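You operate a simulated robot arm through the tools that you are given. There is no shell and no other tool. Be economical: measure what you need, move in short steps, check, and stop when the job is done.

You run a simulated robot arm. Do the job below in one go: nothing can be reset, and whatever is moved stays where it is left.

JOB
Share out the books on the table. At the end: the yellow flour packet stands where the clear glass stood; the red book from the table is on the brown coaster; the green book from the table is on the orange round coaster; the green roll of bags from the table is on the white plate; the clear glass from the table stands where the green roll of bags stood; whatever was shut is shut again. Leave all else as you found it, and nothing knocked over.

It is judged by the outcome, as a careful person would: the job done as asked, and still so three seconds after it is handed in. It fails if anything else is knocked over, pushed out of place, dropped, spilled or broken.

ROBOT AND FRAMES
A 6-joint arm with a two-finger parallel gripper, fixed in place. Base frame: the origin is at the foot of the arm, x ahead of it, y to its left, z up; the work surface is at about z = 0.75. Readings come in m, rad, newtons and seconds.
With the tool pointing down near the work surface it reaches from about 0.26 to 0.68 m from the base axis. Its first joint turns from -1.152 to 1.152 rad. Payload 2.9 kg.
Tool frame: the origin (TCP) lies between the finger pads and is the grasp point; the fingertips stand 0.03 m ahead of it; z points along the fingers, y is the line along which they close. Largest opening 0.11 m; finger width 0.02, thickness 0.01; the body of the gripper, 0.048 by 0.112 m, starts 0.055 m behind the TCP.
Orientation is that of the tool frame in the base frame, as a unit quaternion [x, y, z, w]. With the fingers straight down and closing along the base's y, the tool's x points along the base's -x, its y along +y and its z along -z.

CONTROLS
- The arm moves only by the tool drive_tool. Its argument "commands" is a list of rows, each an object of numbers (a shift or turn left out is 0, a gripper value left out holds the last): "tx", "ty", "tz": the shift along the tool's x, y, z in m; "rx", "ry", "rz": the turn, a rotation vector about the tool's x, y, z in degrees; "gripper": the gripper command, from -1 (fully open) to 1 (shut), values between in proportion. In form: [{"tx": .., "ty": .., "tz": .., "rx": .., "ry": .., "rz": .., "gripper": ..}, ...]. A call has 1 to 20 rows; each row is the pose to reach, as a shift and turn from the pose commanded when the call began, along the tool's axes at that moment. A row lasts 0.2 s, in which the tool goes at most 0.05 m and 0.15 rad; a call with a longer step from one row to the next is refused whole, and so is a gripper value outside its range. A pose out of reach is approached as far as the arm can. The call stops where the force on the tool passes 40 N (or 10 N more than at its start, if that is more) or the arm is blocked; 0.2 s more then pass. Each finger travels about 0.108 m/s and halts on what it meets, pressing with about 44 N; the grip force reading is that of the motor and also rises with nothing between the fingers. The clock runs only during rows and for 0.2 s after the last one: add rows that repeat a pose to give the fingers time. The reply holds the time, the measured pose of the TCP, the force on the tool along the base axes, the opening and the grip force, in the units named above and with some noise, with the torque about the TCP (base axes, N m) and any sound that the robot's microphone picked up.
- Cameras (640 x 400 px; columns grow to the right, rows downward): "scene" is fixed at [0.0665, 0.4378, 1.3634]; the picture's right is [-0.79, -0.61, 0.00], its down [-0.47, 0.60, -0.64] and it looks along [0.40, -0.51, -0.77] (base axes); focal length 268 px, centre (320, 200). "wrist" rides on the gripper at [0.072, 0.017, -0.103] in the tool frame; the picture's right is [-0.23, 0.97, 0.00], its down [-0.76, -0.18, -0.62] and it looks along [-0.61, -0.14, 0.78] (tool axes); focal length 222 px, centre (320, 200). There is no depth. A picture from a camera that has moved, and an enlarged one, comes with that camera's place and axes in the base frame and with its lens.
- capture(camera): a new picture of that camera. It takes no simulated time.
- enlarge(camera, box): a new picture of the part [left, top, right, bottom] of that camera's present view, enlarged. It takes no simulated time.
- hand_in(): hands the job in; it is judged then, once.

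Go step by step. Nothing tells you positions but the pictures and the camera data: compare them with the known pose of the tool, close in by small moves and look again before you grip or let go. The budget is 120 turns and 64 pictures, counting those below and the enlarged ones. Unless the task says otherwise, let go and move clear before handing in, and close with one line.

The tools are called as name(argument=value, ...) on one line, values as JSON. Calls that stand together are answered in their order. drive_tool: Moves the arm, as the interface text tells. Its arguments: {"type":"object","properties":{"commands":{"type":"array"}},"required":["commands"]} The other tools are called the same way: capture (camera) takes a picture; enlarge (camera, box) takes an enlarged picture of a part of a camera's view; hand_in () hands the job in.

At the start:

```text
time_s: 0.0
eef_pos: [0.4439, 0.0979, 1.044]
tool_rot: [0.0, 1.0, 0.001, 0.0]
ft_force: [-0.5, -0.2, 0.0]
ft_torque: [-0.01, 0.0, 0.03]
finger_gap: 0.1102
finger_force: 0.1
```

scene: 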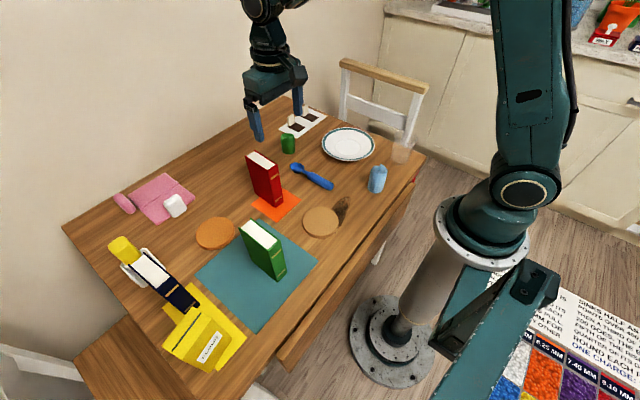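
wrist: 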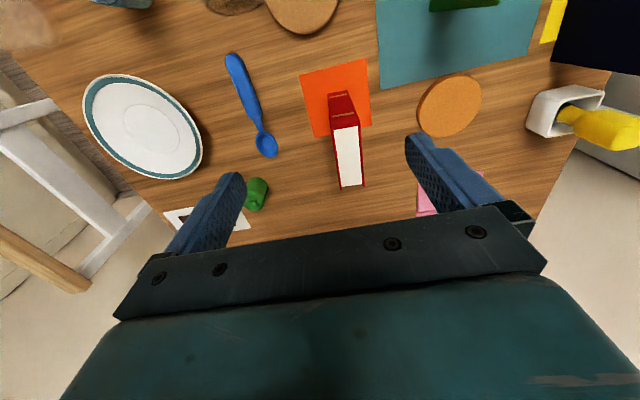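

I see a table with red and green books, coasters, a plate, a glass, a green roll and some yellow items. I'll look closer to identify each of them.

enlarge(camera="scene", box=[60, 220, 300, 400])

enlarge(camera="scene", box=[240, 90, 440, 215])

enlarge(camera="scene", box=[180, 140, 380, 290])

```text
2.22 times, centred on (180, 310) of scene
camera zoom: at [0.0665, 0.4378, 1.3634], right [-0.79, -0.61, 0.0], down [-0.47, 0.6, -0.64], along [0.4, -0.51, -0.77], focal length 596 px, centre (631, -44)
```

zoom: 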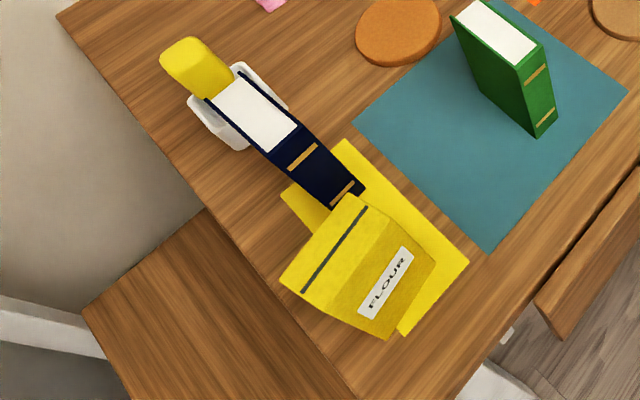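

```text
3.20 times, centred on (340, 152) of scene
camera zoom: at [0.0665, 0.4378, 1.3634], right [-0.79, -0.61, 0.0], down [-0.47, 0.6, -0.64], along [0.4, -0.51, -0.77], focal length 858 px, centre (256, 352)
```

zoom: 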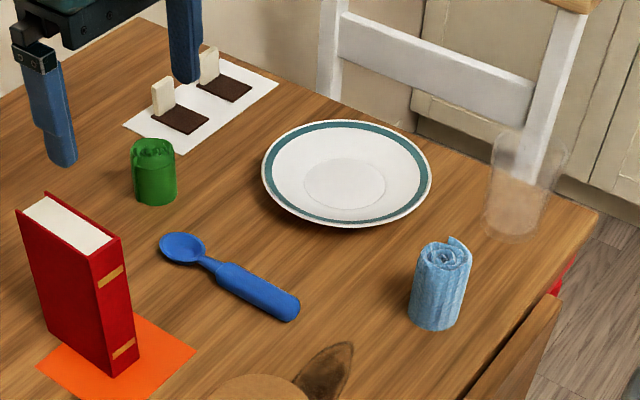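

```text
2.67 times, centred on (280, 215) of scene
camera zoom: at [0.0665, 0.4378, 1.3634], right [-0.79, -0.61, 0.0], down [-0.47, 0.6, -0.64], along [0.4, -0.51, -0.77], focal length 715 px, centre (427, 160)
```

zoom: 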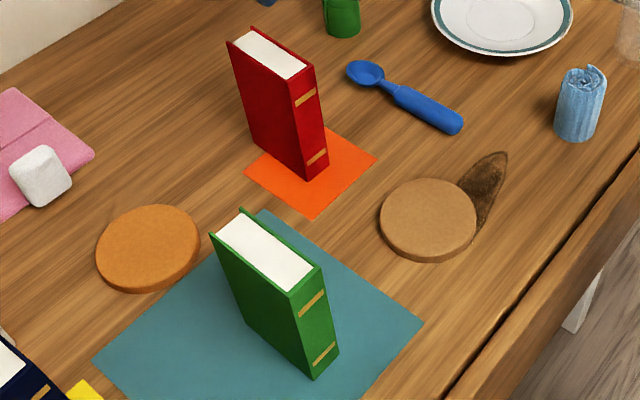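

The green roll sits near (0.61, -0.08), the plate near (0.45, -0.22) and the glass near (0.28, -0.27). I'll start with the roll, moving to a viewpoint above and behind it.

drive_tool(commands=[{"tx": -0.015, "ty": -0.036, "tz": 0.019}, {"tx": -0.03, "ty": -0.072, "tz": 0.038}, {"tx": -0.045, "ty": -0.108, "tz": 0.057}, {"tx": -0.06, "ty": -0.144, "tz": 0.076}, {"tx": -0.076, "ty": -0.175, "tz": 0.094}, {"tx": -0.076, "ty": -0.175, "tz": 0.094}])

capture(camera="wrist")

```text
time_s: 1.4
eef_pos: [0.5196, -0.0811, 0.9505]
tool_rot: [0.0, 1.0, 0.0, 0.001]
ft_force: [0.1, 0.7, 0.1]
ft_torque: [0.0, 0.02, 0.01]
finger_gap: 0.1099
finger_force: 0.2
```

```text
58 pictures are left
camera wrist: at [0.4475, -0.0635, 1.0532], right [0.23, 0.97, 0.0], down [0.76, -0.18, 0.62], along [0.61, -0.14, -0.78], focal length 222 px, centre (320, 200)
```

wrist: 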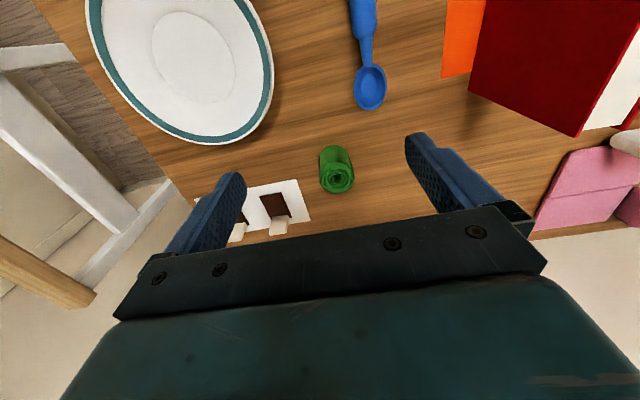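

The roll is at about (0.608, -0.077). I'll go above it and descend with the fingers open.

drive_tool(commands=[{"tx": -0.044, "ty": 0.002}, {"tx": -0.0885, "ty": 0.004}, {"tx": -0.0885, "ty": 0.004, "tz": 0.045}, {"tx": -0.0885, "ty": 0.004, "tz": 0.09}, {"tx": -0.0885, "ty": 0.004, "tz": 0.13}, {"tx": -0.0885, "ty": 0.004, "tz": 0.162}, {"tx": -0.0885, "ty": 0.004, "tz": 0.162}])

capture(camera="wrist")

capture(camera="scene")

```text
time_s: 3.0
eef_pos: [0.6078, -0.0756, 0.7866]
tool_rot: [0.001, 1.0, 0.0, 0.0]
ft_force: [1.1, 0.7, -0.7]
ft_torque: [0.01, 0.01, -0.04]
finger_gap: 0.1102
finger_force: 0.0
```

```text
57 pictures are left
camera wrist: at [0.5358, -0.0577, 0.8891], right [0.23, 0.97, 0.0], down [0.76, -0.18, 0.62], along [0.61, -0.14, -0.78], focal length 222 px, centre (320, 200)
```

wrist: 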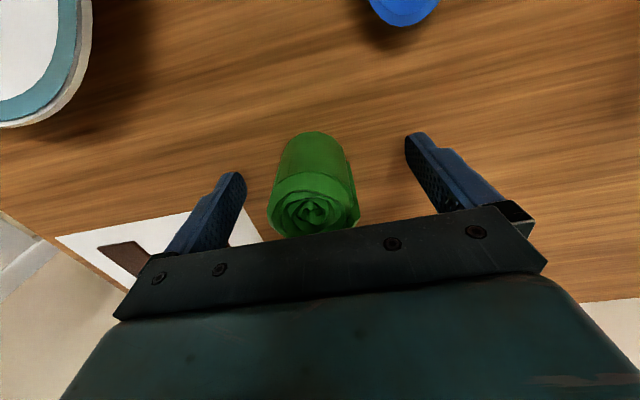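

```text
56 pictures are left
```

scene: 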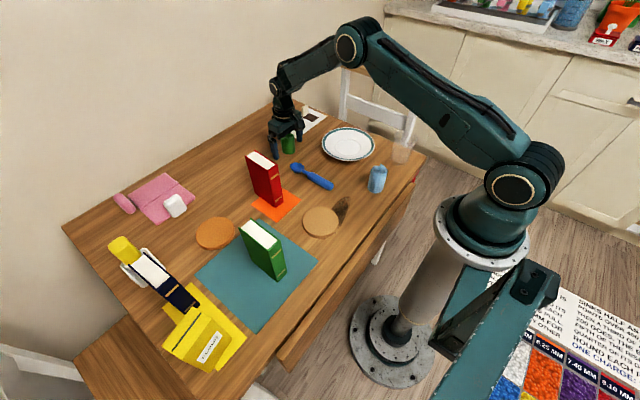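

The roll is centred between the fingers. I'll close on it and lift.

drive_tool(commands=[{"gripper": 1}, {"gripper": 1}, {"gripper": 1}, {"gripper": 1}])

drive_tool(commands=[{"tz": -0.03, "gripper": 1}, {"tz": -0.07, "gripper": 1}, {"tz": -0.11, "gripper": 1}, {"tz": -0.14, "gripper": 1}])

```text
time_s: 4.0
eef_pos: [0.6082, -0.076, 0.7867]
tool_rot: [0.0, 1.0, 0.0, 0.0]
ft_force: [-0.3, -1.0, 0.3]
ft_torque: [0.0, 0.0, 0.01]
finger_gap: 0.0483
finger_force: 44.1
```

```text
time_s: 5.0
eef_pos: [0.6088, -0.0732, 0.9285]
tool_rot: [0.001, 1.0, 0.0, 0.0]
ft_force: [-0.1, 0.1, -0.4]
ft_torque: [-0.01, 0.02, 0.0]
finger_gap: 0.0485
finger_force: 43.9
```

The roll is held. I'll carry it to above the plate and look.

drive_tool(commands=[{"tx": 0.031, "ty": -0.029, "gripper": 1}, {"tx": 0.062, "ty": -0.058, "gripper": 1}, {"tx": 0.093, "ty": -0.087, "gripper": 1}, {"tx": 0.124, "ty": -0.116, "gripper": 1}, {"tx": 0.155, "ty": -0.145, "gripper": 1}, {"tx": 0.155, "ty": -0.145, "gripper": 1}])

capture(camera="wrist")

enlarge(camera="scene", box=[240, 90, 440, 215])

```text
time_s: 6.4
eef_pos: [0.4546, -0.2182, 0.9286]
tool_rot: [0.001, 1.0, 0.0, 0.0]
ft_force: [-0.5, 0.1, -0.7]
ft_torque: [0.0, 0.01, -0.01]
finger_gap: 0.0485
finger_force: 44.6
```

```text
55 pictures are left
camera wrist: at [0.3832, -0.2001, 1.0311], right [0.23, 0.97, 0.0], down [0.76, -0.18, 0.62], along [0.61, -0.14, -0.78], focal length 222 px, centre (320, 200)
```

wrist: 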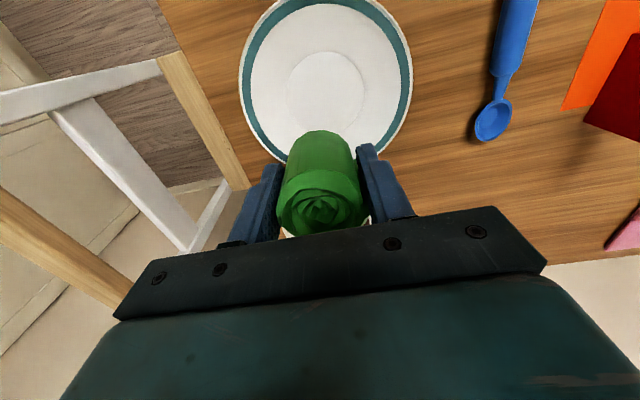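

```text
3.20 times, centred on (340, 152) of scene
camera zoom: at [0.0665, 0.4378, 1.3634], right [-0.79, -0.61, 0.0], down [-0.47, 0.6, -0.64], along [0.4, -0.51, -0.77], focal length 858 px, centre (256, 352)
```

zoom: 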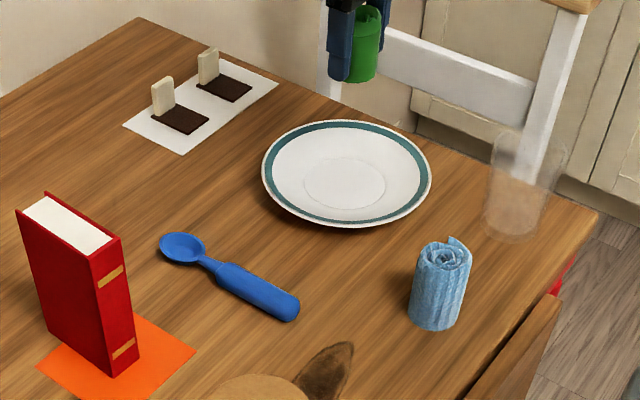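

The plate centre is about (0.445, -0.21). I'll centre over it and descend towards contact.

drive_tool(commands=[{"tx": 0.009, "ty": 0.008, "tz": 0.03, "gripper": 1}, {"tx": 0.009, "ty": 0.008, "tz": 0.07, "gripper": 1}, {"tx": 0.009, "ty": 0.008, "tz": 0.11, "gripper": 1}, {"tx": 0.009, "ty": 0.008, "tz": 0.12, "gripper": 1}, {"tx": 0.009, "ty": 0.008, "tz": 0.12, "gripper": 1}])

enlarge(camera="scene", box=[290, 110, 410, 185])

capture(camera="wrist")

```text
time_s: 7.6
eef_pos: [0.4441, -0.2113, 0.8074]
tool_rot: [0.0, 1.0, 0.0, 0.0]
ft_force: [-0.1, -0.1, 0.5]
ft_torque: [0.0, -0.01, 0.01]
finger_gap: 0.0483
finger_force: 44.0
```

```text
5.33 times, centred on (350, 148) of scene
camera zoom: at [0.0665, 0.4378, 1.3634], right [-0.79, -0.61, 0.0], down [-0.47, 0.6, -0.64], along [0.4, -0.51, -0.77], focal length 1430 px, centre (160, 480)
```

zoom: 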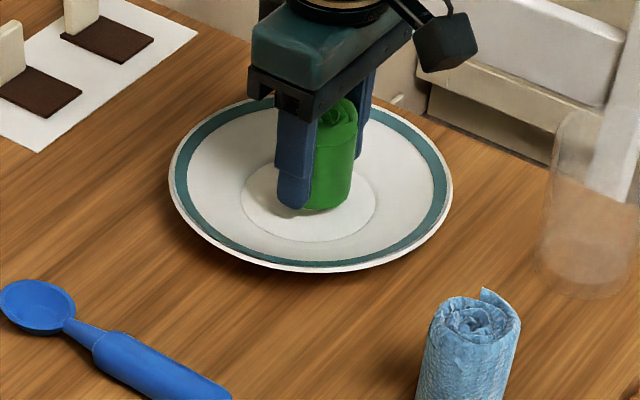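

```text
52 pictures are left
camera wrist: at [0.3717, -0.1943, 0.9094], right [0.23, 0.97, 0.0], down [0.76, -0.18, 0.62], along [0.61, -0.14, -0.78], focal length 222 px, centre (320, 200)
```

wrist: 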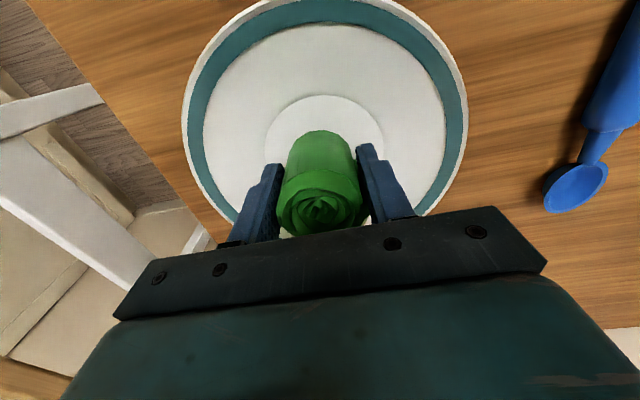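

It is well centred over the plate. I'll lower the last centimetre slowly.

drive_tool(commands=[{"tz": 0.004, "gripper": 1}, {"tz": 0.007, "gripper": 1}, {"tz": 0.009, "gripper": 1}, {"tz": 0.011, "gripper": 1}, {"tz": 0.011, "gripper": 1}])

```text
time_s: 8.8
eef_pos: [0.4456, -0.2104, 0.7976]
tool_rot: [0.0, 1.0, 0.0, 0.0]
ft_force: [-4.4, 1.2, 16.9]
ft_torque: [-0.03, 0.11, -0.1]
finger_gap: 0.0483
finger_force: 43.5
```

The roll touches the plate. I'll release by opening part way, then lift.

drive_tool(commands=[{"tz": -0.001, "gripper": -0.2}, {"tz": -0.001, "gripper": -0.2}, {"tz": -0.001, "gripper": -0.2}, {"tz": -0.03, "gripper": -0.2}, {"tz": -0.07, "gripper": -0.2}, {"tz": -0.11, "gripper": -0.2}, {"tz": -0.15, "gripper": -1}, {"tz": -0.15, "gripper": -1}])

enlarge(camera="scene", box=[290, 110, 440, 204])

```text
time_s: 10.6
eef_pos: [0.4459, -0.2084, 0.9454]
tool_rot: [0.0, 1.0, 0.0, -0.001]
ft_force: [-0.2, -0.2, 0.2]
ft_torque: [-0.03, -0.01, 0.02]
finger_gap: 0.1099
finger_force: 0.1
```

```text
4.26 times, centred on (365, 157) of scene
camera zoom: at [0.0665, 0.4378, 1.3634], right [-0.79, -0.61, 0.0], down [-0.47, 0.6, -0.64], along [0.4, -0.51, -0.77], focal length 1141 px, centre (128, 383)
```

zoom: 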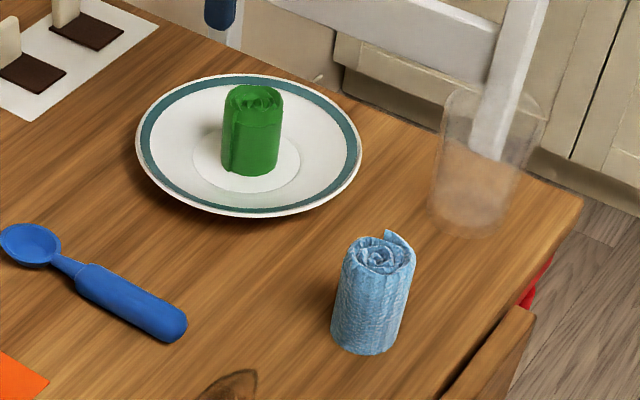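

The roll is on the plate. Next I'll look at the glass near (0.28, -0.275) from behind and above.

drive_tool(commands=[{"tx": 0.042, "ty": -0.0125, "tz": -0.004}, {"tx": 0.084, "ty": -0.025, "tz": -0.008}, {"tx": 0.126, "ty": -0.0375, "tz": -0.012}, {"tx": 0.168, "ty": -0.05, "tz": -0.015}, {"tx": 0.206, "ty": -0.062, "tz": -0.015}, {"tx": 0.206, "ty": -0.062, "tz": -0.015}])

capture(camera="wrist")

```text
time_s: 12.0
eef_pos: [0.2375, -0.2725, 0.9619]
tool_rot: [0.001, 1.0, 0.0, -0.001]
ft_force: [-0.9, -1.0, -0.1]
ft_torque: [0.0, 0.01, 0.0]
finger_gap: 0.1101
finger_force: 0.0
```

```text
50 pictures are left
camera wrist: at [0.1647, -0.2549, 1.064], right [0.23, 0.97, 0.0], down [0.76, -0.18, 0.62], along [0.61, -0.14, -0.78], focal length 222 px, centre (320, 200)
```

wrist: 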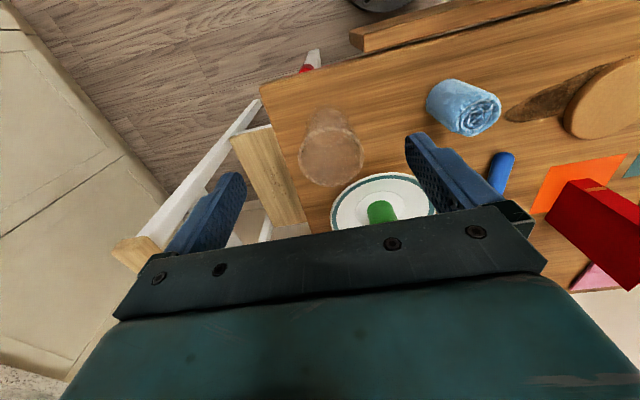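

The chair rail is well clear, at y of about -0.59. The glass is at about (0.278, -0.270). I'll check whether there is anything in it.

enlarge(camera="wrist", box=[270, 80, 398, 205])

```text
3.20 times, centred on (334, 142) of wrist
camera zoom: at [0.1647, -0.2549, 1.064], right [0.23, 0.97, 0.0], down [0.76, -0.18, 0.62], along [0.61, -0.14, -0.78], focal length 711 px, centre (275, 384)
```

zoom: 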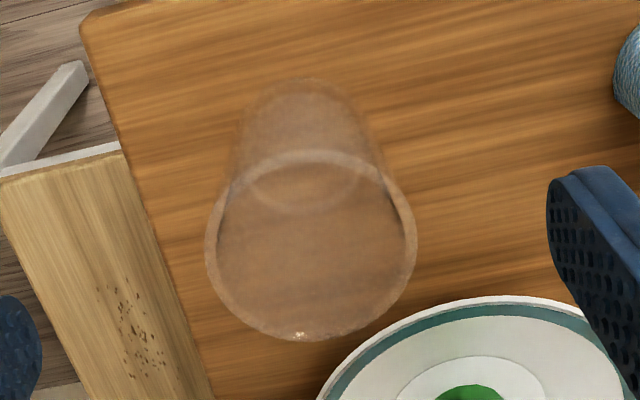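

The glass is empty and at about (0.278, -0.267). I'll move over it and lower the open fingers around it.

drive_tool(commands=[{"tx": -0.04, "ty": 0.005}, {"tx": -0.04, "ty": 0.005, "tz": 0.04}, {"tx": -0.04, "ty": 0.005, "tz": 0.08}, {"tx": -0.04, "ty": 0.005, "tz": 0.09}, {"tx": -0.04, "ty": 0.005, "tz": 0.09}])

capture(camera="wrist")

enlarge(camera="scene", box=[340, 90, 460, 190])

```text
time_s: 13.2
eef_pos: [0.2776, -0.268, 0.8697]
tool_rot: [0.0, 1.0, 0.001, 0.0]
ft_force: [0.5, -0.1, 0.3]
ft_torque: [0.0, -0.03, -0.01]
finger_gap: 0.1102
finger_force: 0.1
```

```text
48 pictures are left
camera wrist: at [0.2043, -0.2504, 0.9737], right [0.23, 0.97, 0.0], down [0.76, -0.18, 0.62], along [0.61, -0.14, -0.78], focal length 222 px, centre (320, 200)
```

wrist: 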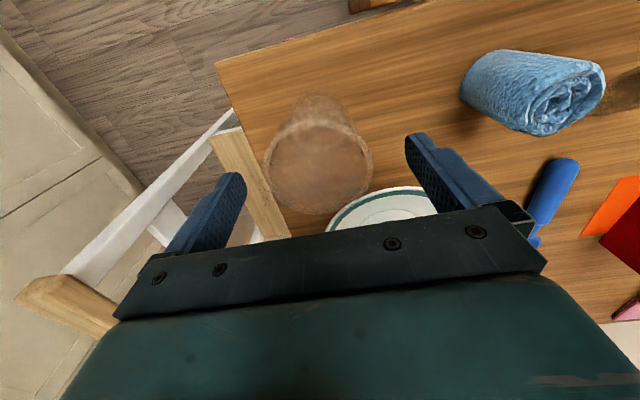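

```text
4.00 times, centred on (400, 140) of scene
camera zoom: at [0.0665, 0.4378, 1.3634], right [-0.79, -0.61, 0.0], down [-0.47, 0.6, -0.64], along [0.4, -0.51, -0.77], focal length 1072 px, centre (0, 440)
```

zoom: 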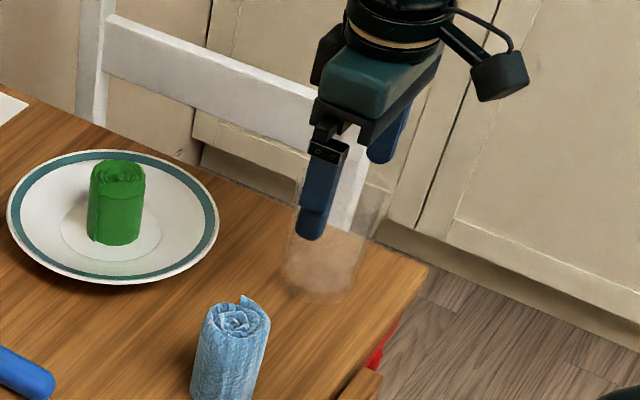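

The rim is centred between the fingers. I'll descend to mid-glass height and close.

drive_tool(commands=[{"tx": 0.002, "tz": 0.03}, {"tx": 0.002, "tz": 0.06}, {"tx": 0.002, "tz": 0.06}])

drive_tool(commands=[{"gripper": -0.1}, {"gripper": 0.2}, {"gripper": 0.4}, {"gripper": 0.4}])

```text
time_s: 14.0
eef_pos: [0.2759, -0.2683, 0.811]
tool_rot: [0.0, 1.0, -0.001, -0.001]
ft_force: [-0.4, 0.2, 0.1]
ft_torque: [0.02, 0.03, 0.02]
finger_gap: 0.1101
finger_force: 0.1
```

```text
time_s: 15.0
eef_pos: [0.2753, -0.2671, 0.812]
tool_rot: [0.0, 1.0, 0.0, 0.001]
ft_force: [0.7, 0.1, 0.7]
ft_torque: [-0.01, -0.01, -0.02]
finger_gap: 0.0672
finger_force: 44.1
```

The glass is held with a gap of 0.067. I'll lift it gently.

drive_tool(commands=[{"tz": -0.01, "gripper": 0.4}, {"tz": -0.04, "gripper": 0.4}, {"tz": -0.075, "gripper": 0.4}, {"tz": -0.11, "gripper": 0.4}, {"tz": -0.14, "gripper": 0.4}, {"tz": -0.14, "gripper": 0.4}])

enlarge(camera="scene", box=[330, 60, 450, 160])

```text
time_s: 16.4
eef_pos: [0.2787, -0.2658, 0.9516]
tool_rot: [0.0, 1.0, 0.0, 0.0]
ft_force: [0.3, -0.1, -1.9]
ft_torque: [0.04, 0.0, 0.02]
finger_gap: 0.0677
finger_force: 44.6
```

```text
4.00 times, centred on (390, 110) of scene
camera zoom: at [0.0665, 0.4378, 1.3634], right [-0.79, -0.61, 0.0], down [-0.47, 0.6, -0.64], along [0.4, -0.51, -0.77], focal length 1072 px, centre (40, 560)
```

zoom: 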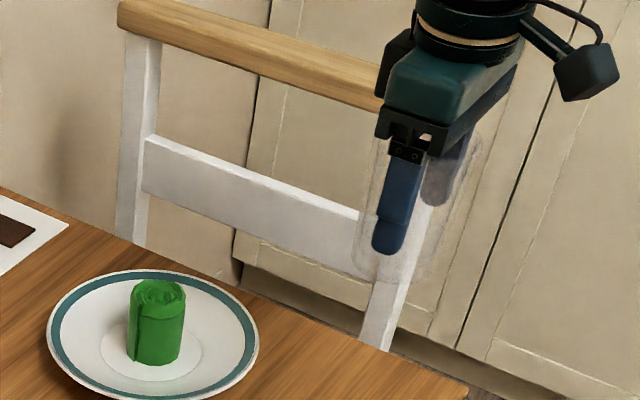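

The glass hangs upright. I'll carry it over to where the roll stood.

drive_tool(commands=[{"tx": -0.0369, "ty": 0.0214, "gripper": 0.4}, {"tx": -0.0738, "ty": 0.0428, "gripper": 0.4}, {"tx": -0.1107, "ty": 0.0642, "gripper": 0.4}, {"tx": -0.1476, "ty": 0.0856, "gripper": 0.4}, {"tx": -0.1845, "ty": 0.107, "gripper": 0.4}, {"tx": -0.2214, "ty": 0.1284, "gripper": 0.4}, {"tx": -0.2583, "ty": 0.1498, "gripper": 0.4}, {"tx": -0.2952, "ty": 0.1712, "gripper": 0.4}, {"tx": -0.332, "ty": 0.192, "gripper": 0.4}, {"tx": -0.332, "ty": 0.192, "gripper": 0.4}, {"tx": -0.332, "ty": 0.192, "tz": 0.04, "gripper": 0.4}, {"tx": -0.332, "ty": 0.192, "tz": 0.08, "gripper": 0.4}, {"tx": -0.332, "ty": 0.192, "tz": 0.115, "gripper": 0.4}, {"tx": -0.332, "ty": 0.192, "tz": 0.115, "gripper": 0.4}])

enlarge(camera="scene", box=[240, 90, 360, 190])

capture(camera="wrist")

```text
time_s: 19.4
eef_pos: [0.6107, -0.0766, 0.8375]
tool_rot: [0.0, 1.0, 0.001, 0.0]
ft_force: [0.1, 0.4, -1.6]
ft_torque: [0.02, -0.03, 0.02]
finger_gap: 0.0671
finger_force: 44.0
```

```text
4.00 times, centred on (300, 140) of scene
camera zoom: at [0.0665, 0.4378, 1.3634], right [-0.79, -0.61, 0.0], down [-0.47, 0.6, -0.64], along [0.4, -0.51, -0.77], focal length 1072 px, centre (400, 440)
```

zoom: 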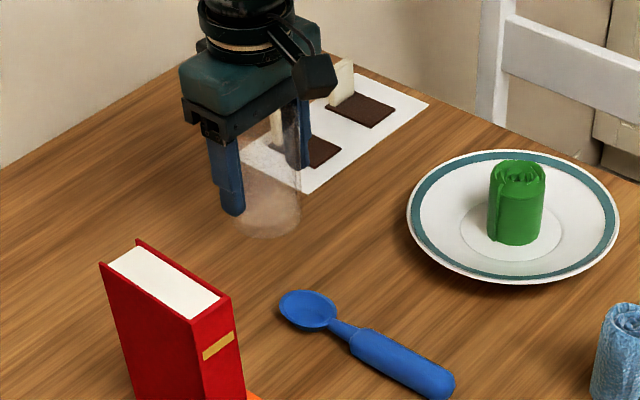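

```text
44 pictures are left
camera wrist: at [0.5377, -0.0584, 0.9407], right [0.23, 0.97, 0.0], down [0.76, -0.18, 0.62], along [0.61, -0.14, -0.78], focal length 222 px, centre (320, 200)
```

wrist: 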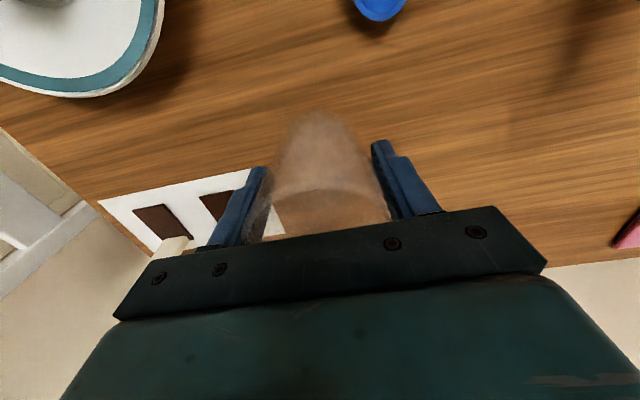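

The position is good. I'll lower it slowly to contact.

drive_tool(commands=[{"tz": 0.01, "gripper": 0.4}, {"tz": 0.018, "gripper": 0.4}, {"tz": 0.022, "gripper": 0.4}, {"tz": 0.025, "gripper": 0.4}, {"tz": 0.027, "gripper": 0.4}])

```text
time_s: 20.6
eef_pos: [0.6091, -0.0744, 0.8122]
tool_rot: [-0.001, 1.0, 0.001, 0.001]
ft_force: [-4.7, 1.6, 12.1]
ft_torque: [0.49, 0.31, 0.15]
finger_gap: 0.0676
finger_force: 44.1
```

The glass is on the table. I'll release it and rise straight up.

drive_tool(commands=[{"tz": -0.002, "gripper": 0.0}, {"tz": -0.002, "gripper": -0.5}, {"tz": -0.002, "gripper": -0.8}, {"tz": -0.002, "gripper": -0.8}, {"tz": -0.04, "gripper": -0.8}, {"tz": -0.08, "gripper": -0.8}, {"tz": -0.12, "gripper": -0.8}, {"tz": -0.15, "gripper": -0.8}, {"tz": -0.15, "gripper": -0.8}])

enlarge(camera="scene", box=[240, 90, 360, 190])

```text
time_s: 22.6
eef_pos: [0.6082, -0.0745, 0.9606]
tool_rot: [0.001, 1.0, 0.0, 0.001]
ft_force: [1.0, -0.8, -0.9]
ft_torque: [0.01, 0.0, -0.02]
finger_gap: 0.099
finger_force: 0.0
```

```text
4.00 times, centred on (300, 140) of scene
camera zoom: at [0.0665, 0.4378, 1.3634], right [-0.79, -0.61, 0.0], down [-0.47, 0.6, -0.64], along [0.4, -0.51, -0.77], focal length 1072 px, centre (400, 440)
```

zoom: 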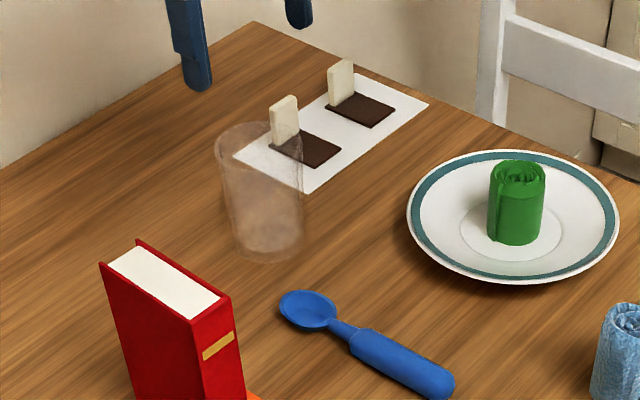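

The glass stands in the roll's old place. Next is the red book near (0.516, 0.119); I'll go up and look at it.

drive_tool(commands=[{"tx": 0.025, "ty": 0.0325, "tz": -0.005, "gripper": -1}, {"tx": 0.05, "ty": 0.065, "tz": -0.01, "gripper": -1}, {"tx": 0.075, "ty": 0.0975, "tz": -0.015, "gripper": -1}, {"tx": 0.1, "ty": 0.13, "tz": -0.02, "gripper": -1}, {"tx": 0.125, "ty": 0.1625, "tz": -0.025, "gripper": -1}, {"tx": 0.148, "ty": 0.195, "tz": -0.03, "gripper": -1}, {"tx": 0.148, "ty": 0.195, "tz": -0.03, "gripper": -1}])

capture(camera="wrist")

```text
time_s: 24.2
eef_pos: [0.4601, 0.1231, 0.9897]
tool_rot: [0.0, 1.0, 0.001, 0.0]
ft_force: [0.2, 0.0, -0.3]
ft_torque: [0.0, 0.02, -0.02]
finger_gap: 0.1098
finger_force: 0.1
```

```text
42 pictures are left
camera wrist: at [0.3868, 0.1407, 1.0911], right [0.23, 0.97, 0.0], down [0.76, -0.18, 0.62], along [0.61, -0.14, -0.78], focal length 222 px, centre (320, 200)
```

wrist: 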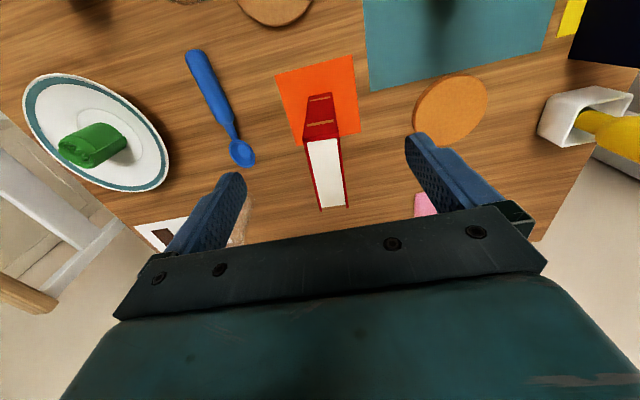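

The book's top spans x 0.468 to 0.555 and y 0.107 to 0.136, aligned with the finger direction. I'll move over its centre and descend to grip the upper part.

drive_tool(commands=[{"tx": -0.045}, {"tx": -0.052, "tz": 0.04}, {"tx": -0.052, "tz": 0.08}, {"tx": -0.052, "tz": 0.12}, {"tx": -0.052, "tz": 0.125}])

capture(camera="wrist")

enlarge(camera="scene", box=[210, 120, 330, 220])

```text
time_s: 25.4
eef_pos: [0.5123, 0.12, 0.8647]
tool_rot: [0.0, 1.0, 0.0, 0.001]
ft_force: [-1.4, 0.7, 0.9]
ft_torque: [0.0, 0.01, 0.03]
finger_gap: 0.1104
finger_force: 0.0
```

```text
41 pictures are left
camera wrist: at [0.4401, 0.137, 0.9665], right [0.23, 0.97, 0.0], down [0.76, -0.18, 0.62], along [0.61, -0.14, -0.78], focal length 222 px, centre (320, 200)
```

wrist: 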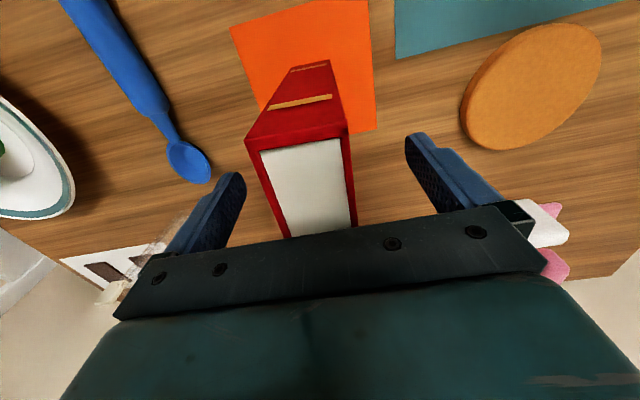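

```text
4.00 times, centred on (270, 170) of scene
camera zoom: at [0.0665, 0.4378, 1.3634], right [-0.79, -0.61, 0.0], down [-0.47, 0.6, -0.64], along [0.4, -0.51, -0.77], focal length 1072 px, centre (520, 320)
```

zoom: 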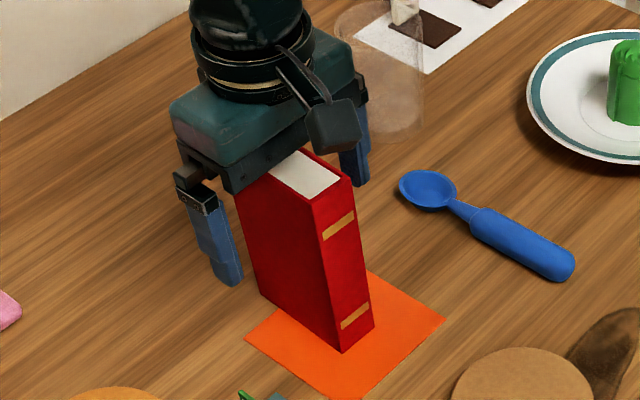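

The fingers straddle the book. I'll grip and lift a little.

drive_tool(commands=[{"gripper": 0.0}, {"gripper": 0.5}, {"gripper": 1}, {"gripper": 1}, {"gripper": 1}])

drive_tool(commands=[{"tz": -0.01, "gripper": 1}, {"tz": -0.04, "gripper": 1}, {"tz": -0.07, "gripper": 1}, {"tz": -0.07, "gripper": 1}])

```text
time_s: 26.6
eef_pos: [0.5126, 0.1198, 0.8648]
tool_rot: [0.001, 1.0, 0.0, 0.001]
ft_force: [0.5, -0.4, -0.3]
ft_torque: [0.0, 0.0, -0.01]
finger_gap: 0.0338
finger_force: 44.4
```

```text
time_s: 27.6
eef_pos: [0.5125, 0.1179, 0.9352]
tool_rot: [0.0, 1.0, -0.001, 0.0]
ft_force: [-0.4, 0.5, -1.9]
ft_torque: [-0.02, -0.02, -0.01]
finger_gap: 0.0335
finger_force: 44.3
```

The book is held. I'll carry it towards the brown coaster near (0.331, 0.098) and look.

drive_tool(commands=[{"tx": 0.036, "ty": -0.004, "gripper": 1}, {"tx": 0.072, "ty": -0.008, "gripper": 1}, {"tx": 0.108, "ty": -0.012, "gripper": 1}, {"tx": 0.144, "ty": -0.016, "gripper": 1}, {"tx": 0.18, "ty": -0.021, "gripper": 1}, {"tx": 0.18, "ty": -0.021, "gripper": 1}])

capture(camera="wrist")

enlarge(camera="scene", box=[260, 140, 400, 260])

```text
time_s: 29.0
eef_pos: [0.3336, 0.0999, 0.9332]
tool_rot: [0.0, 1.0, 0.0, -0.001]
ft_force: [-0.4, -0.3, -1.5]
ft_torque: [-0.02, -0.02, 0.01]
finger_gap: 0.0338
finger_force: 43.9
```

```text
39 pictures are left
camera wrist: at [0.2603, 0.1164, 1.0365], right [0.23, 0.97, 0.0], down [0.76, -0.18, 0.62], along [0.61, -0.14, -0.78], focal length 222 px, centre (320, 200)
```

wrist: 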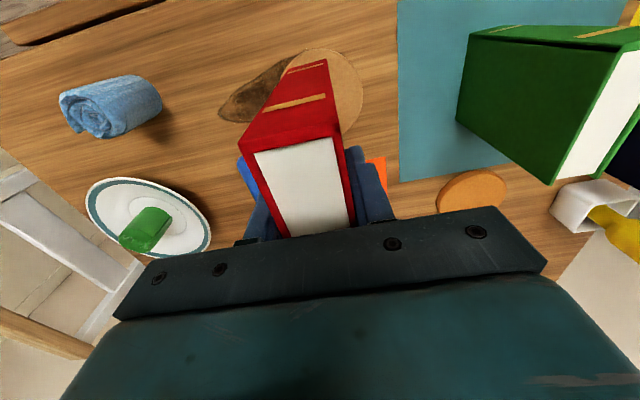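

```text
3.33 times, centred on (330, 200) of scene
camera zoom: at [0.0665, 0.4378, 1.3634], right [-0.79, -0.61, 0.0], down [-0.47, 0.6, -0.64], along [0.4, -0.51, -0.77], focal length 894 px, centre (287, 200)
```

zoom: 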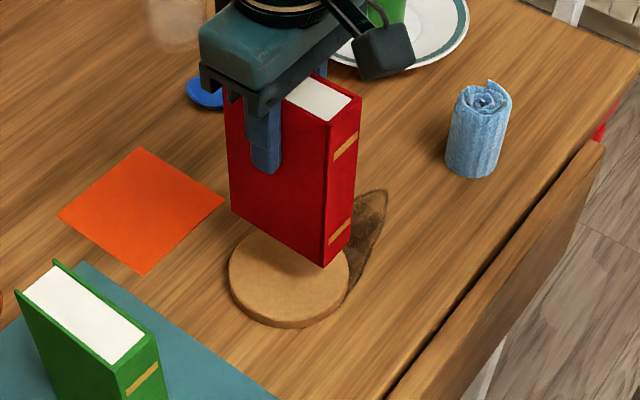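

The book is centred above the coaster at (0.330, 0.100). I'll lower it and slow down near contact.

drive_tool(commands=[{"tz": 0.03, "gripper": 1}, {"tz": 0.045, "gripper": 1}, {"tz": 0.05, "gripper": 1}, {"tz": 0.053, "gripper": 1}, {"tz": 0.056, "gripper": 1}, {"tz": 0.056, "gripper": 1}])

```text
time_s: 30.4
eef_pos: [0.3328, 0.0982, 0.8794]
tool_rot: [0.0, 1.0, 0.0, 0.0]
ft_force: [0.5, -0.4, -0.9]
ft_torque: [0.02, -0.02, -0.01]
finger_gap: 0.0336
finger_force: 44.0
```

No contact yet, so I'll keep lowering in small steps.

drive_tool(commands=[{"tz": 0.002, "gripper": 1}, {"tz": 0.004, "gripper": 1}, {"tz": 0.006, "gripper": 1}, {"tz": 0.006, "gripper": 1}])

enlarge(camera="scene", box=[260, 140, 400, 260])

```text
time_s: 31.0
eef_pos: [0.3322, 0.0998, 0.8774]
tool_rot: [0.0, 1.0, 0.0, 0.001]
ft_force: [-2.6, -0.5, 14.4]
ft_torque: [-0.15, 0.3, 0.0]
finger_gap: 0.0336
finger_force: 44.0
stopped in row 3: the force on the tool passed its limit at 45 N (the readings are from after the stop); the commanded pose is now the measured one
```

```text
3.33 times, centred on (330, 200) of scene
camera zoom: at [0.0663, 0.4378, 1.3634], right [-0.79, -0.61, 0.0], down [-0.47, 0.6, -0.64], along [0.4, -0.51, -0.77], focal length 894 px, centre (287, 200)
```

zoom: 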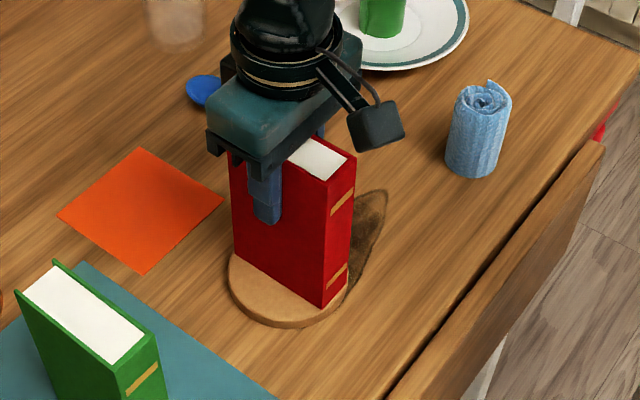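

The book sits on the coaster. I'll release it and rise.

drive_tool(commands=[{"gripper": 0.2}, {"gripper": -0.1}, {"gripper": -0.3}, {"gripper": -0.3}, {"tz": -0.03, "gripper": -0.3}, {"tz": -0.07, "gripper": -0.3}, {"tz": -0.11, "gripper": -0.3}, {"tz": -0.13, "gripper": -1}, {"tz": -0.13, "gripper": -1}])

enlarge(camera="scene", box=[180, 140, 400, 290])

```text
time_s: 33.0
eef_pos: [0.3326, 0.1014, 1.0067]
tool_rot: [0.0, 1.0, 0.0, 0.0]
ft_force: [-0.3, 0.6, 0.5]
ft_torque: [-0.01, 0.0, -0.03]
finger_gap: 0.1099
finger_force: 0.0
```

```text
2.67 times, centred on (290, 215) of scene
camera zoom: at [0.0665, 0.4378, 1.3634], right [-0.79, -0.61, 0.0], down [-0.47, 0.6, -0.64], along [0.4, -0.51, -0.77], focal length 715 px, centre (400, 160)
```

zoom: 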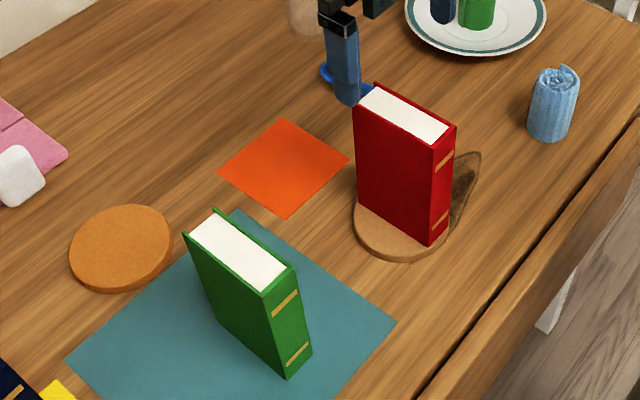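

The red book is done. Next I'll look at the green book from (0.30, 0.277).

drive_tool(commands=[{"tx": 0.006, "ty": 0.04}, {"tx": 0.012, "ty": 0.08}, {"tx": 0.02, "ty": 0.12}, {"tx": 0.026, "ty": 0.155}, {"tx": 0.032, "ty": 0.177}, {"tx": 0.032, "ty": 0.177}])

capture(camera="wrist")

```text
time_s: 34.4
eef_pos: [0.3013, 0.2749, 1.0057]
tool_rot: [0.001, 1.0, 0.0, 0.001]
ft_force: [0.0, 0.5, -0.9]
ft_torque: [0.01, 0.01, 0.0]
finger_gap: 0.11
finger_force: 0.0
```

```text
35 pictures are left
camera wrist: at [0.2297, 0.2928, 1.1088], right [0.23, 0.97, 0.0], down [0.76, -0.18, 0.62], along [0.61, -0.14, -0.78], focal length 222 px, centre (320, 200)
```

wrist: 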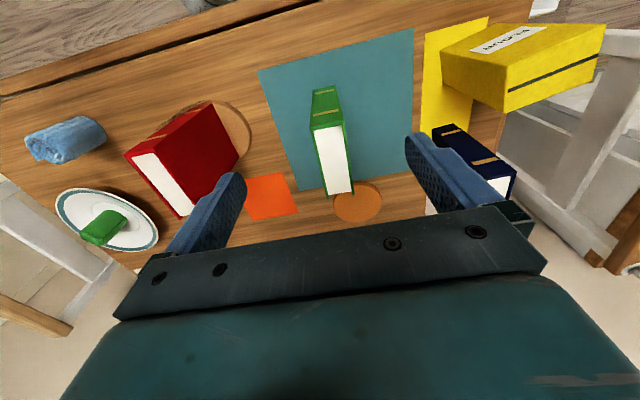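

The green book spans y 0.267 to 0.297 with its x centre at about 0.352. I'll move over it and descend.

drive_tool(commands=[{"tx": -0.045, "ty": 0.003}, {"tx": -0.052, "ty": 0.003, "tz": 0.04}, {"tx": -0.052, "ty": 0.003, "tz": 0.08}, {"tx": -0.052, "ty": 0.003, "tz": 0.12}, {"tx": -0.052, "ty": 0.003, "tz": 0.142}, {"tx": -0.052, "ty": 0.003, "tz": 0.142}])

capture(camera="wrist")

```text
time_s: 35.8
eef_pos: [0.3542, 0.2761, 0.8647]
tool_rot: [0.0, 1.0, 0.0, 0.0]
ft_force: [0.0, -0.7, 0.5]
ft_torque: [-0.02, 0.02, 0.03]
finger_gap: 0.1101
finger_force: 0.0
```

```text
34 pictures are left
camera wrist: at [0.2808, 0.295, 0.9668], right [0.23, 0.97, 0.0], down [0.76, -0.18, 0.62], along [0.61, -0.14, -0.78], focal length 222 px, centre (320, 200)
```

wrist: 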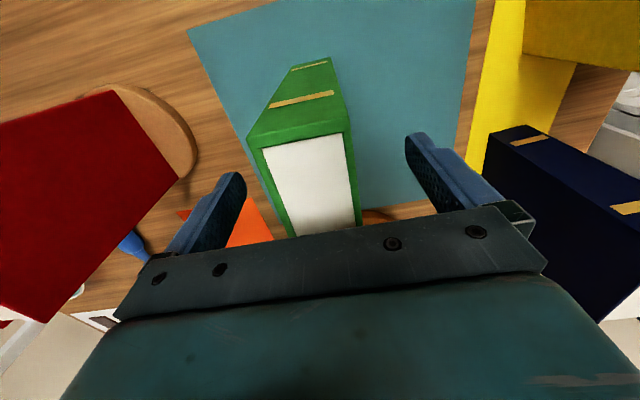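

The fingers are well placed around the green book. I'll grip and lift.

drive_tool(commands=[{"gripper": 0.0}, {"gripper": 0.5}, {"gripper": 1}, {"gripper": 1}, {"gripper": 1}])

drive_tool(commands=[{"tz": -0.01, "gripper": 1}, {"tz": -0.04, "gripper": 1}, {"tz": -0.07, "gripper": 1}, {"tz": -0.07, "gripper": 1}])

```text
time_s: 37.0
eef_pos: [0.3544, 0.2783, 0.8645]
tool_rot: [0.002, 1.0, -0.001, 0.001]
ft_force: [-0.2, -0.3, 2.1]
ft_torque: [0.0, 0.06, 0.02]
finger_gap: 0.0336
finger_force: 43.7
```

```text
time_s: 38.0
eef_pos: [0.3522, 0.2794, 0.9365]
tool_rot: [0.001, 1.0, -0.001, 0.001]
ft_force: [0.7, 0.8, -1.7]
ft_torque: [-0.02, -0.02, -0.03]
finger_gap: 0.0336
finger_force: 43.7
```

The green book is held. I'll carry it above the orange coaster near (0.529, 0.298).

drive_tool(commands=[{"tx": -0.036, "ty": 0.004, "gripper": 1}, {"tx": -0.072, "ty": 0.008, "gripper": 1}, {"tx": -0.108, "ty": 0.012, "gripper": 1}, {"tx": -0.144, "ty": 0.016, "gripper": 1}, {"tx": -0.176, "ty": 0.018, "gripper": 1}, {"tx": -0.176, "ty": 0.018, "gripper": 1}])

capture(camera="wrist")

enlarge(camera="scene", box=[150, 150, 290, 270])

```text
time_s: 39.4
eef_pos: [0.5297, 0.2979, 0.9365]
tool_rot: [0.0, 1.0, -0.001, -0.001]
ft_force: [-0.2, 0.1, -1.7]
ft_torque: [-0.02, -0.01, -0.01]
finger_gap: 0.0336
finger_force: 44.5
```

```text
33 pictures are left
camera wrist: at [0.4562, 0.3164, 1.0379], right [0.23, 0.97, 0.0], down [0.76, -0.18, 0.62], along [0.61, -0.14, -0.78], focal length 222 px, centre (320, 200)
```

wrist: 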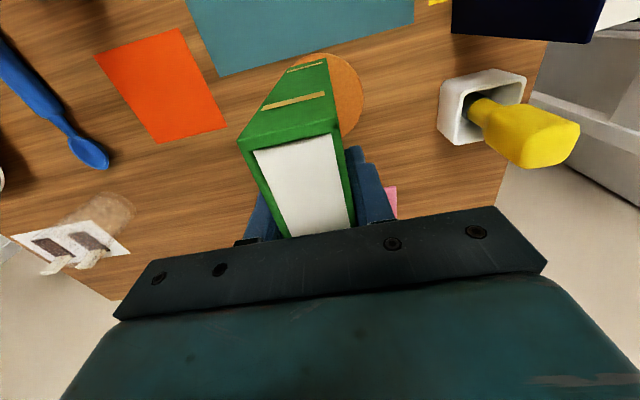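

```text
3.33 times, centred on (220, 210) of scene
camera zoom: at [0.0665, 0.4378, 1.3634], right [-0.79, -0.61, 0.0], down [-0.47, 0.6, -0.64], along [0.4, -0.51, -0.77], focal length 894 px, centre (653, 167)
```

zoom: 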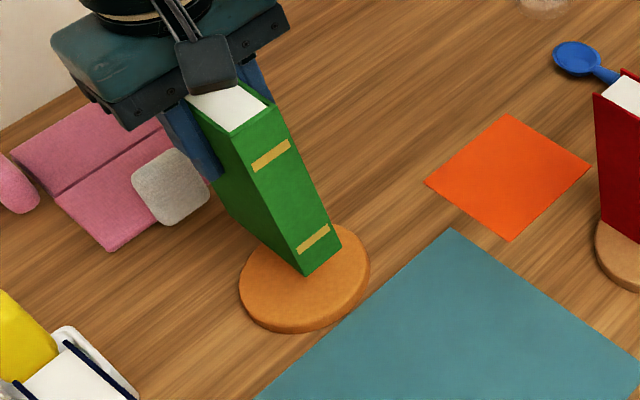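

The book is aligned over the coaster. I'll lower it, going slowly at the end.

drive_tool(commands=[{"ty": 0.002, "tz": 0.03, "gripper": 1}, {"ty": 0.002, "tz": 0.045, "gripper": 1}, {"ty": 0.002, "tz": 0.052, "gripper": 1}, {"ty": 0.002, "tz": 0.056, "gripper": 1}, {"ty": 0.002, "tz": 0.058, "gripper": 1}, {"ty": 0.002, "tz": 0.0595, "gripper": 1}, {"ty": 0.002, "tz": 0.0595, "gripper": 1}])

enlarge(camera="scene", box=[150, 150, 290, 270])

```text
time_s: 41.0
eef_pos: [0.5307, 0.2979, 0.8787]
tool_rot: [0.001, 1.0, 0.0, 0.002]
ft_force: [-5.8, -4.0, 22.0]
ft_torque: [-0.72, 0.98, 0.0]
finger_gap: 0.0336
finger_force: 44.8
```

```text
3.33 times, centred on (220, 210) of scene
camera zoom: at [0.066, 0.4375, 1.3635], right [-0.79, -0.61, 0.0], down [-0.47, 0.6, -0.64], along [0.4, -0.51, -0.77], focal length 894 px, centre (653, 167)
```

zoom: 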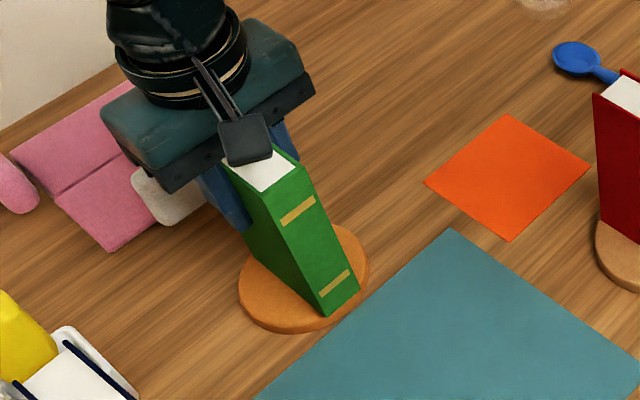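

Contact is made and the book is centred on the coaster. I'll release and rise.

drive_tool(commands=[{"tz": -0.001, "gripper": 0.2}, {"tz": -0.001, "gripper": -0.1}, {"tz": -0.001, "gripper": -0.3}, {"tz": -0.001, "gripper": -0.3}, {"tz": -0.03, "gripper": -0.3}, {"tz": -0.07, "gripper": -0.3}, {"tz": -0.11, "gripper": -0.3}, {"tz": -0.13, "gripper": -1}, {"tz": -0.13, "gripper": -1}])

capture(camera="scene")

```text
time_s: 43.0
eef_pos: [0.5295, 0.2983, 1.006]
tool_rot: [0.001, 1.0, 0.0, 0.002]
ft_force: [0.7, 0.0, 0.0]
ft_torque: [0.02, -0.01, -0.01]
finger_gap: 0.1102
finger_force: 0.1
```

```text
30 pictures are left
```

scene: 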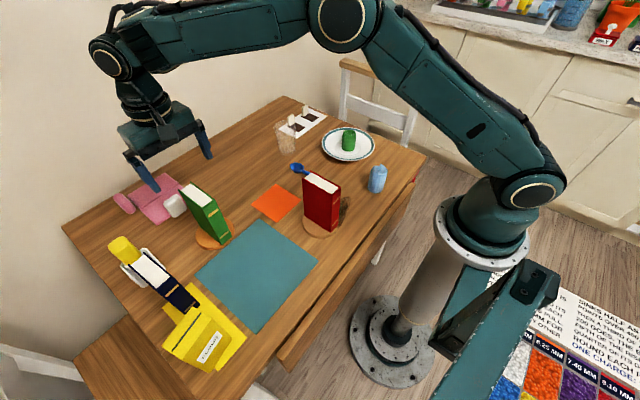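

The green book is standing on the orange coaster. Next is the flour packet; I'll move high to view it.

drive_tool(commands=[{"tz": -0.04}, {"tx": 0.04, "ty": 0.02, "tz": -0.05}, {"tx": 0.08, "ty": 0.04, "tz": -0.06}, {"tx": 0.12, "ty": 0.06, "tz": -0.07}, {"tx": 0.16, "ty": 0.08, "tz": -0.08}, {"tx": 0.2, "ty": 0.1, "tz": -0.09}, {"tx": 0.24, "ty": 0.12, "tz": -0.1}, {"tx": 0.279, "ty": 0.14, "tz": -0.1}, {"tx": 0.279, "ty": 0.14, "tz": -0.1}])

capture(camera="wrist")

enlarge(camera="scene", box=[140, 270, 280, 390])

```text
time_s: 45.0
eef_pos: [0.2507, 0.4359, 1.1054]
tool_rot: [0.001, 1.0, 0.0, 0.001]
ft_force: [1.1, -0.5, -0.4]
ft_torque: [0.02, 0.0, 0.0]
finger_gap: 0.1101
finger_force: 0.1
```

```text
29 pictures are left
camera wrist: at [0.1784, 0.4537, 1.2075], right [0.23, 0.97, 0.0], down [0.76, -0.18, 0.62], along [0.61, -0.14, -0.78], focal length 222 px, centre (320, 200)
```

wrist: 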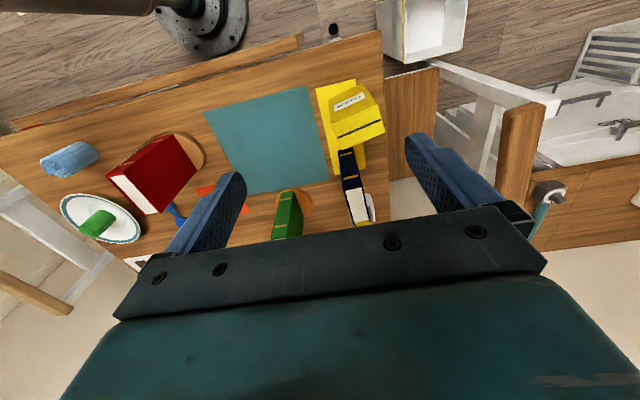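

```text
3.33 times, centred on (210, 330) of scene
camera zoom: at [0.0664, 0.4378, 1.3634], right [-0.79, -0.61, 0.0], down [-0.47, 0.6, -0.64], along [0.4, -0.51, -0.77], focal length 894 px, centre (687, -233)
```

zoom: 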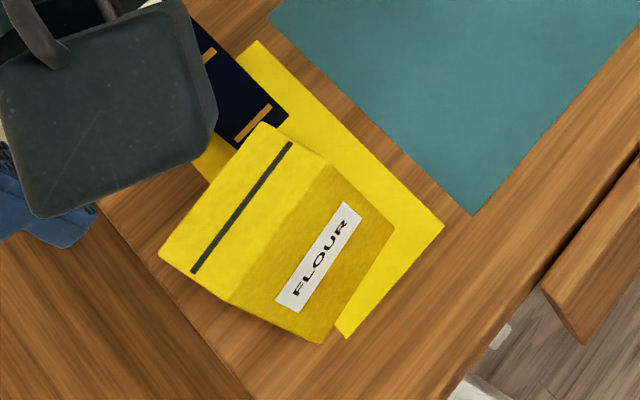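

The flour packet is a box of about 0.068 by 0.043 by 0.132 m, centred near (0.312, 0.476) and turned roughly 12°. I'll go closer to check that.

drive_tool(commands=[{"tx": -0.01, "ty": 0.01, "tz": 0.03}, {"tx": -0.02, "ty": 0.02, "tz": 0.06}, {"tx": -0.02, "ty": 0.037, "tz": 0.1}, {"tx": -0.02, "ty": 0.037, "tz": 0.1}])

capture(camera="wrist")

```text
time_s: 46.0
eef_pos: [0.2723, 0.4752, 1.0052]
tool_rot: [0.0, 1.0, 0.0, 0.001]
ft_force: [0.0, 0.1, -0.4]
ft_torque: [-0.01, -0.02, 0.01]
finger_gap: 0.11
finger_force: 0.2
```

```text
27 pictures are left
camera wrist: at [0.2002, 0.494, 1.1075], right [0.23, 0.97, 0.0], down [0.76, -0.18, 0.62], along [0.61, -0.14, -0.78], focal length 222 px, centre (320, 200)
```

wrist: 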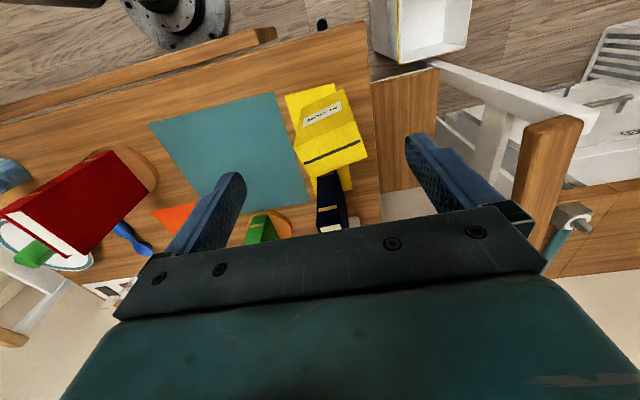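

enlarge(camera="wrist", box=[270, 70, 400, 240])

```text
2.35 times, centred on (335, 155) of wrist
camera zoom: at [0.2002, 0.494, 1.1075], right [0.23, 0.97, 0.0], down [0.76, -0.18, 0.62], along [0.61, -0.14, -0.78], focal length 523 px, centre (285, 306)
```

zoom: 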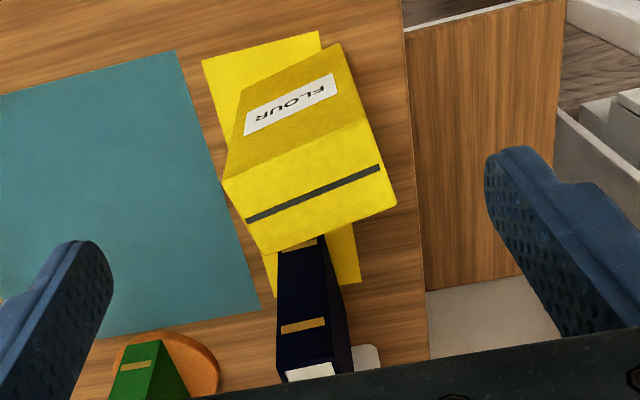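

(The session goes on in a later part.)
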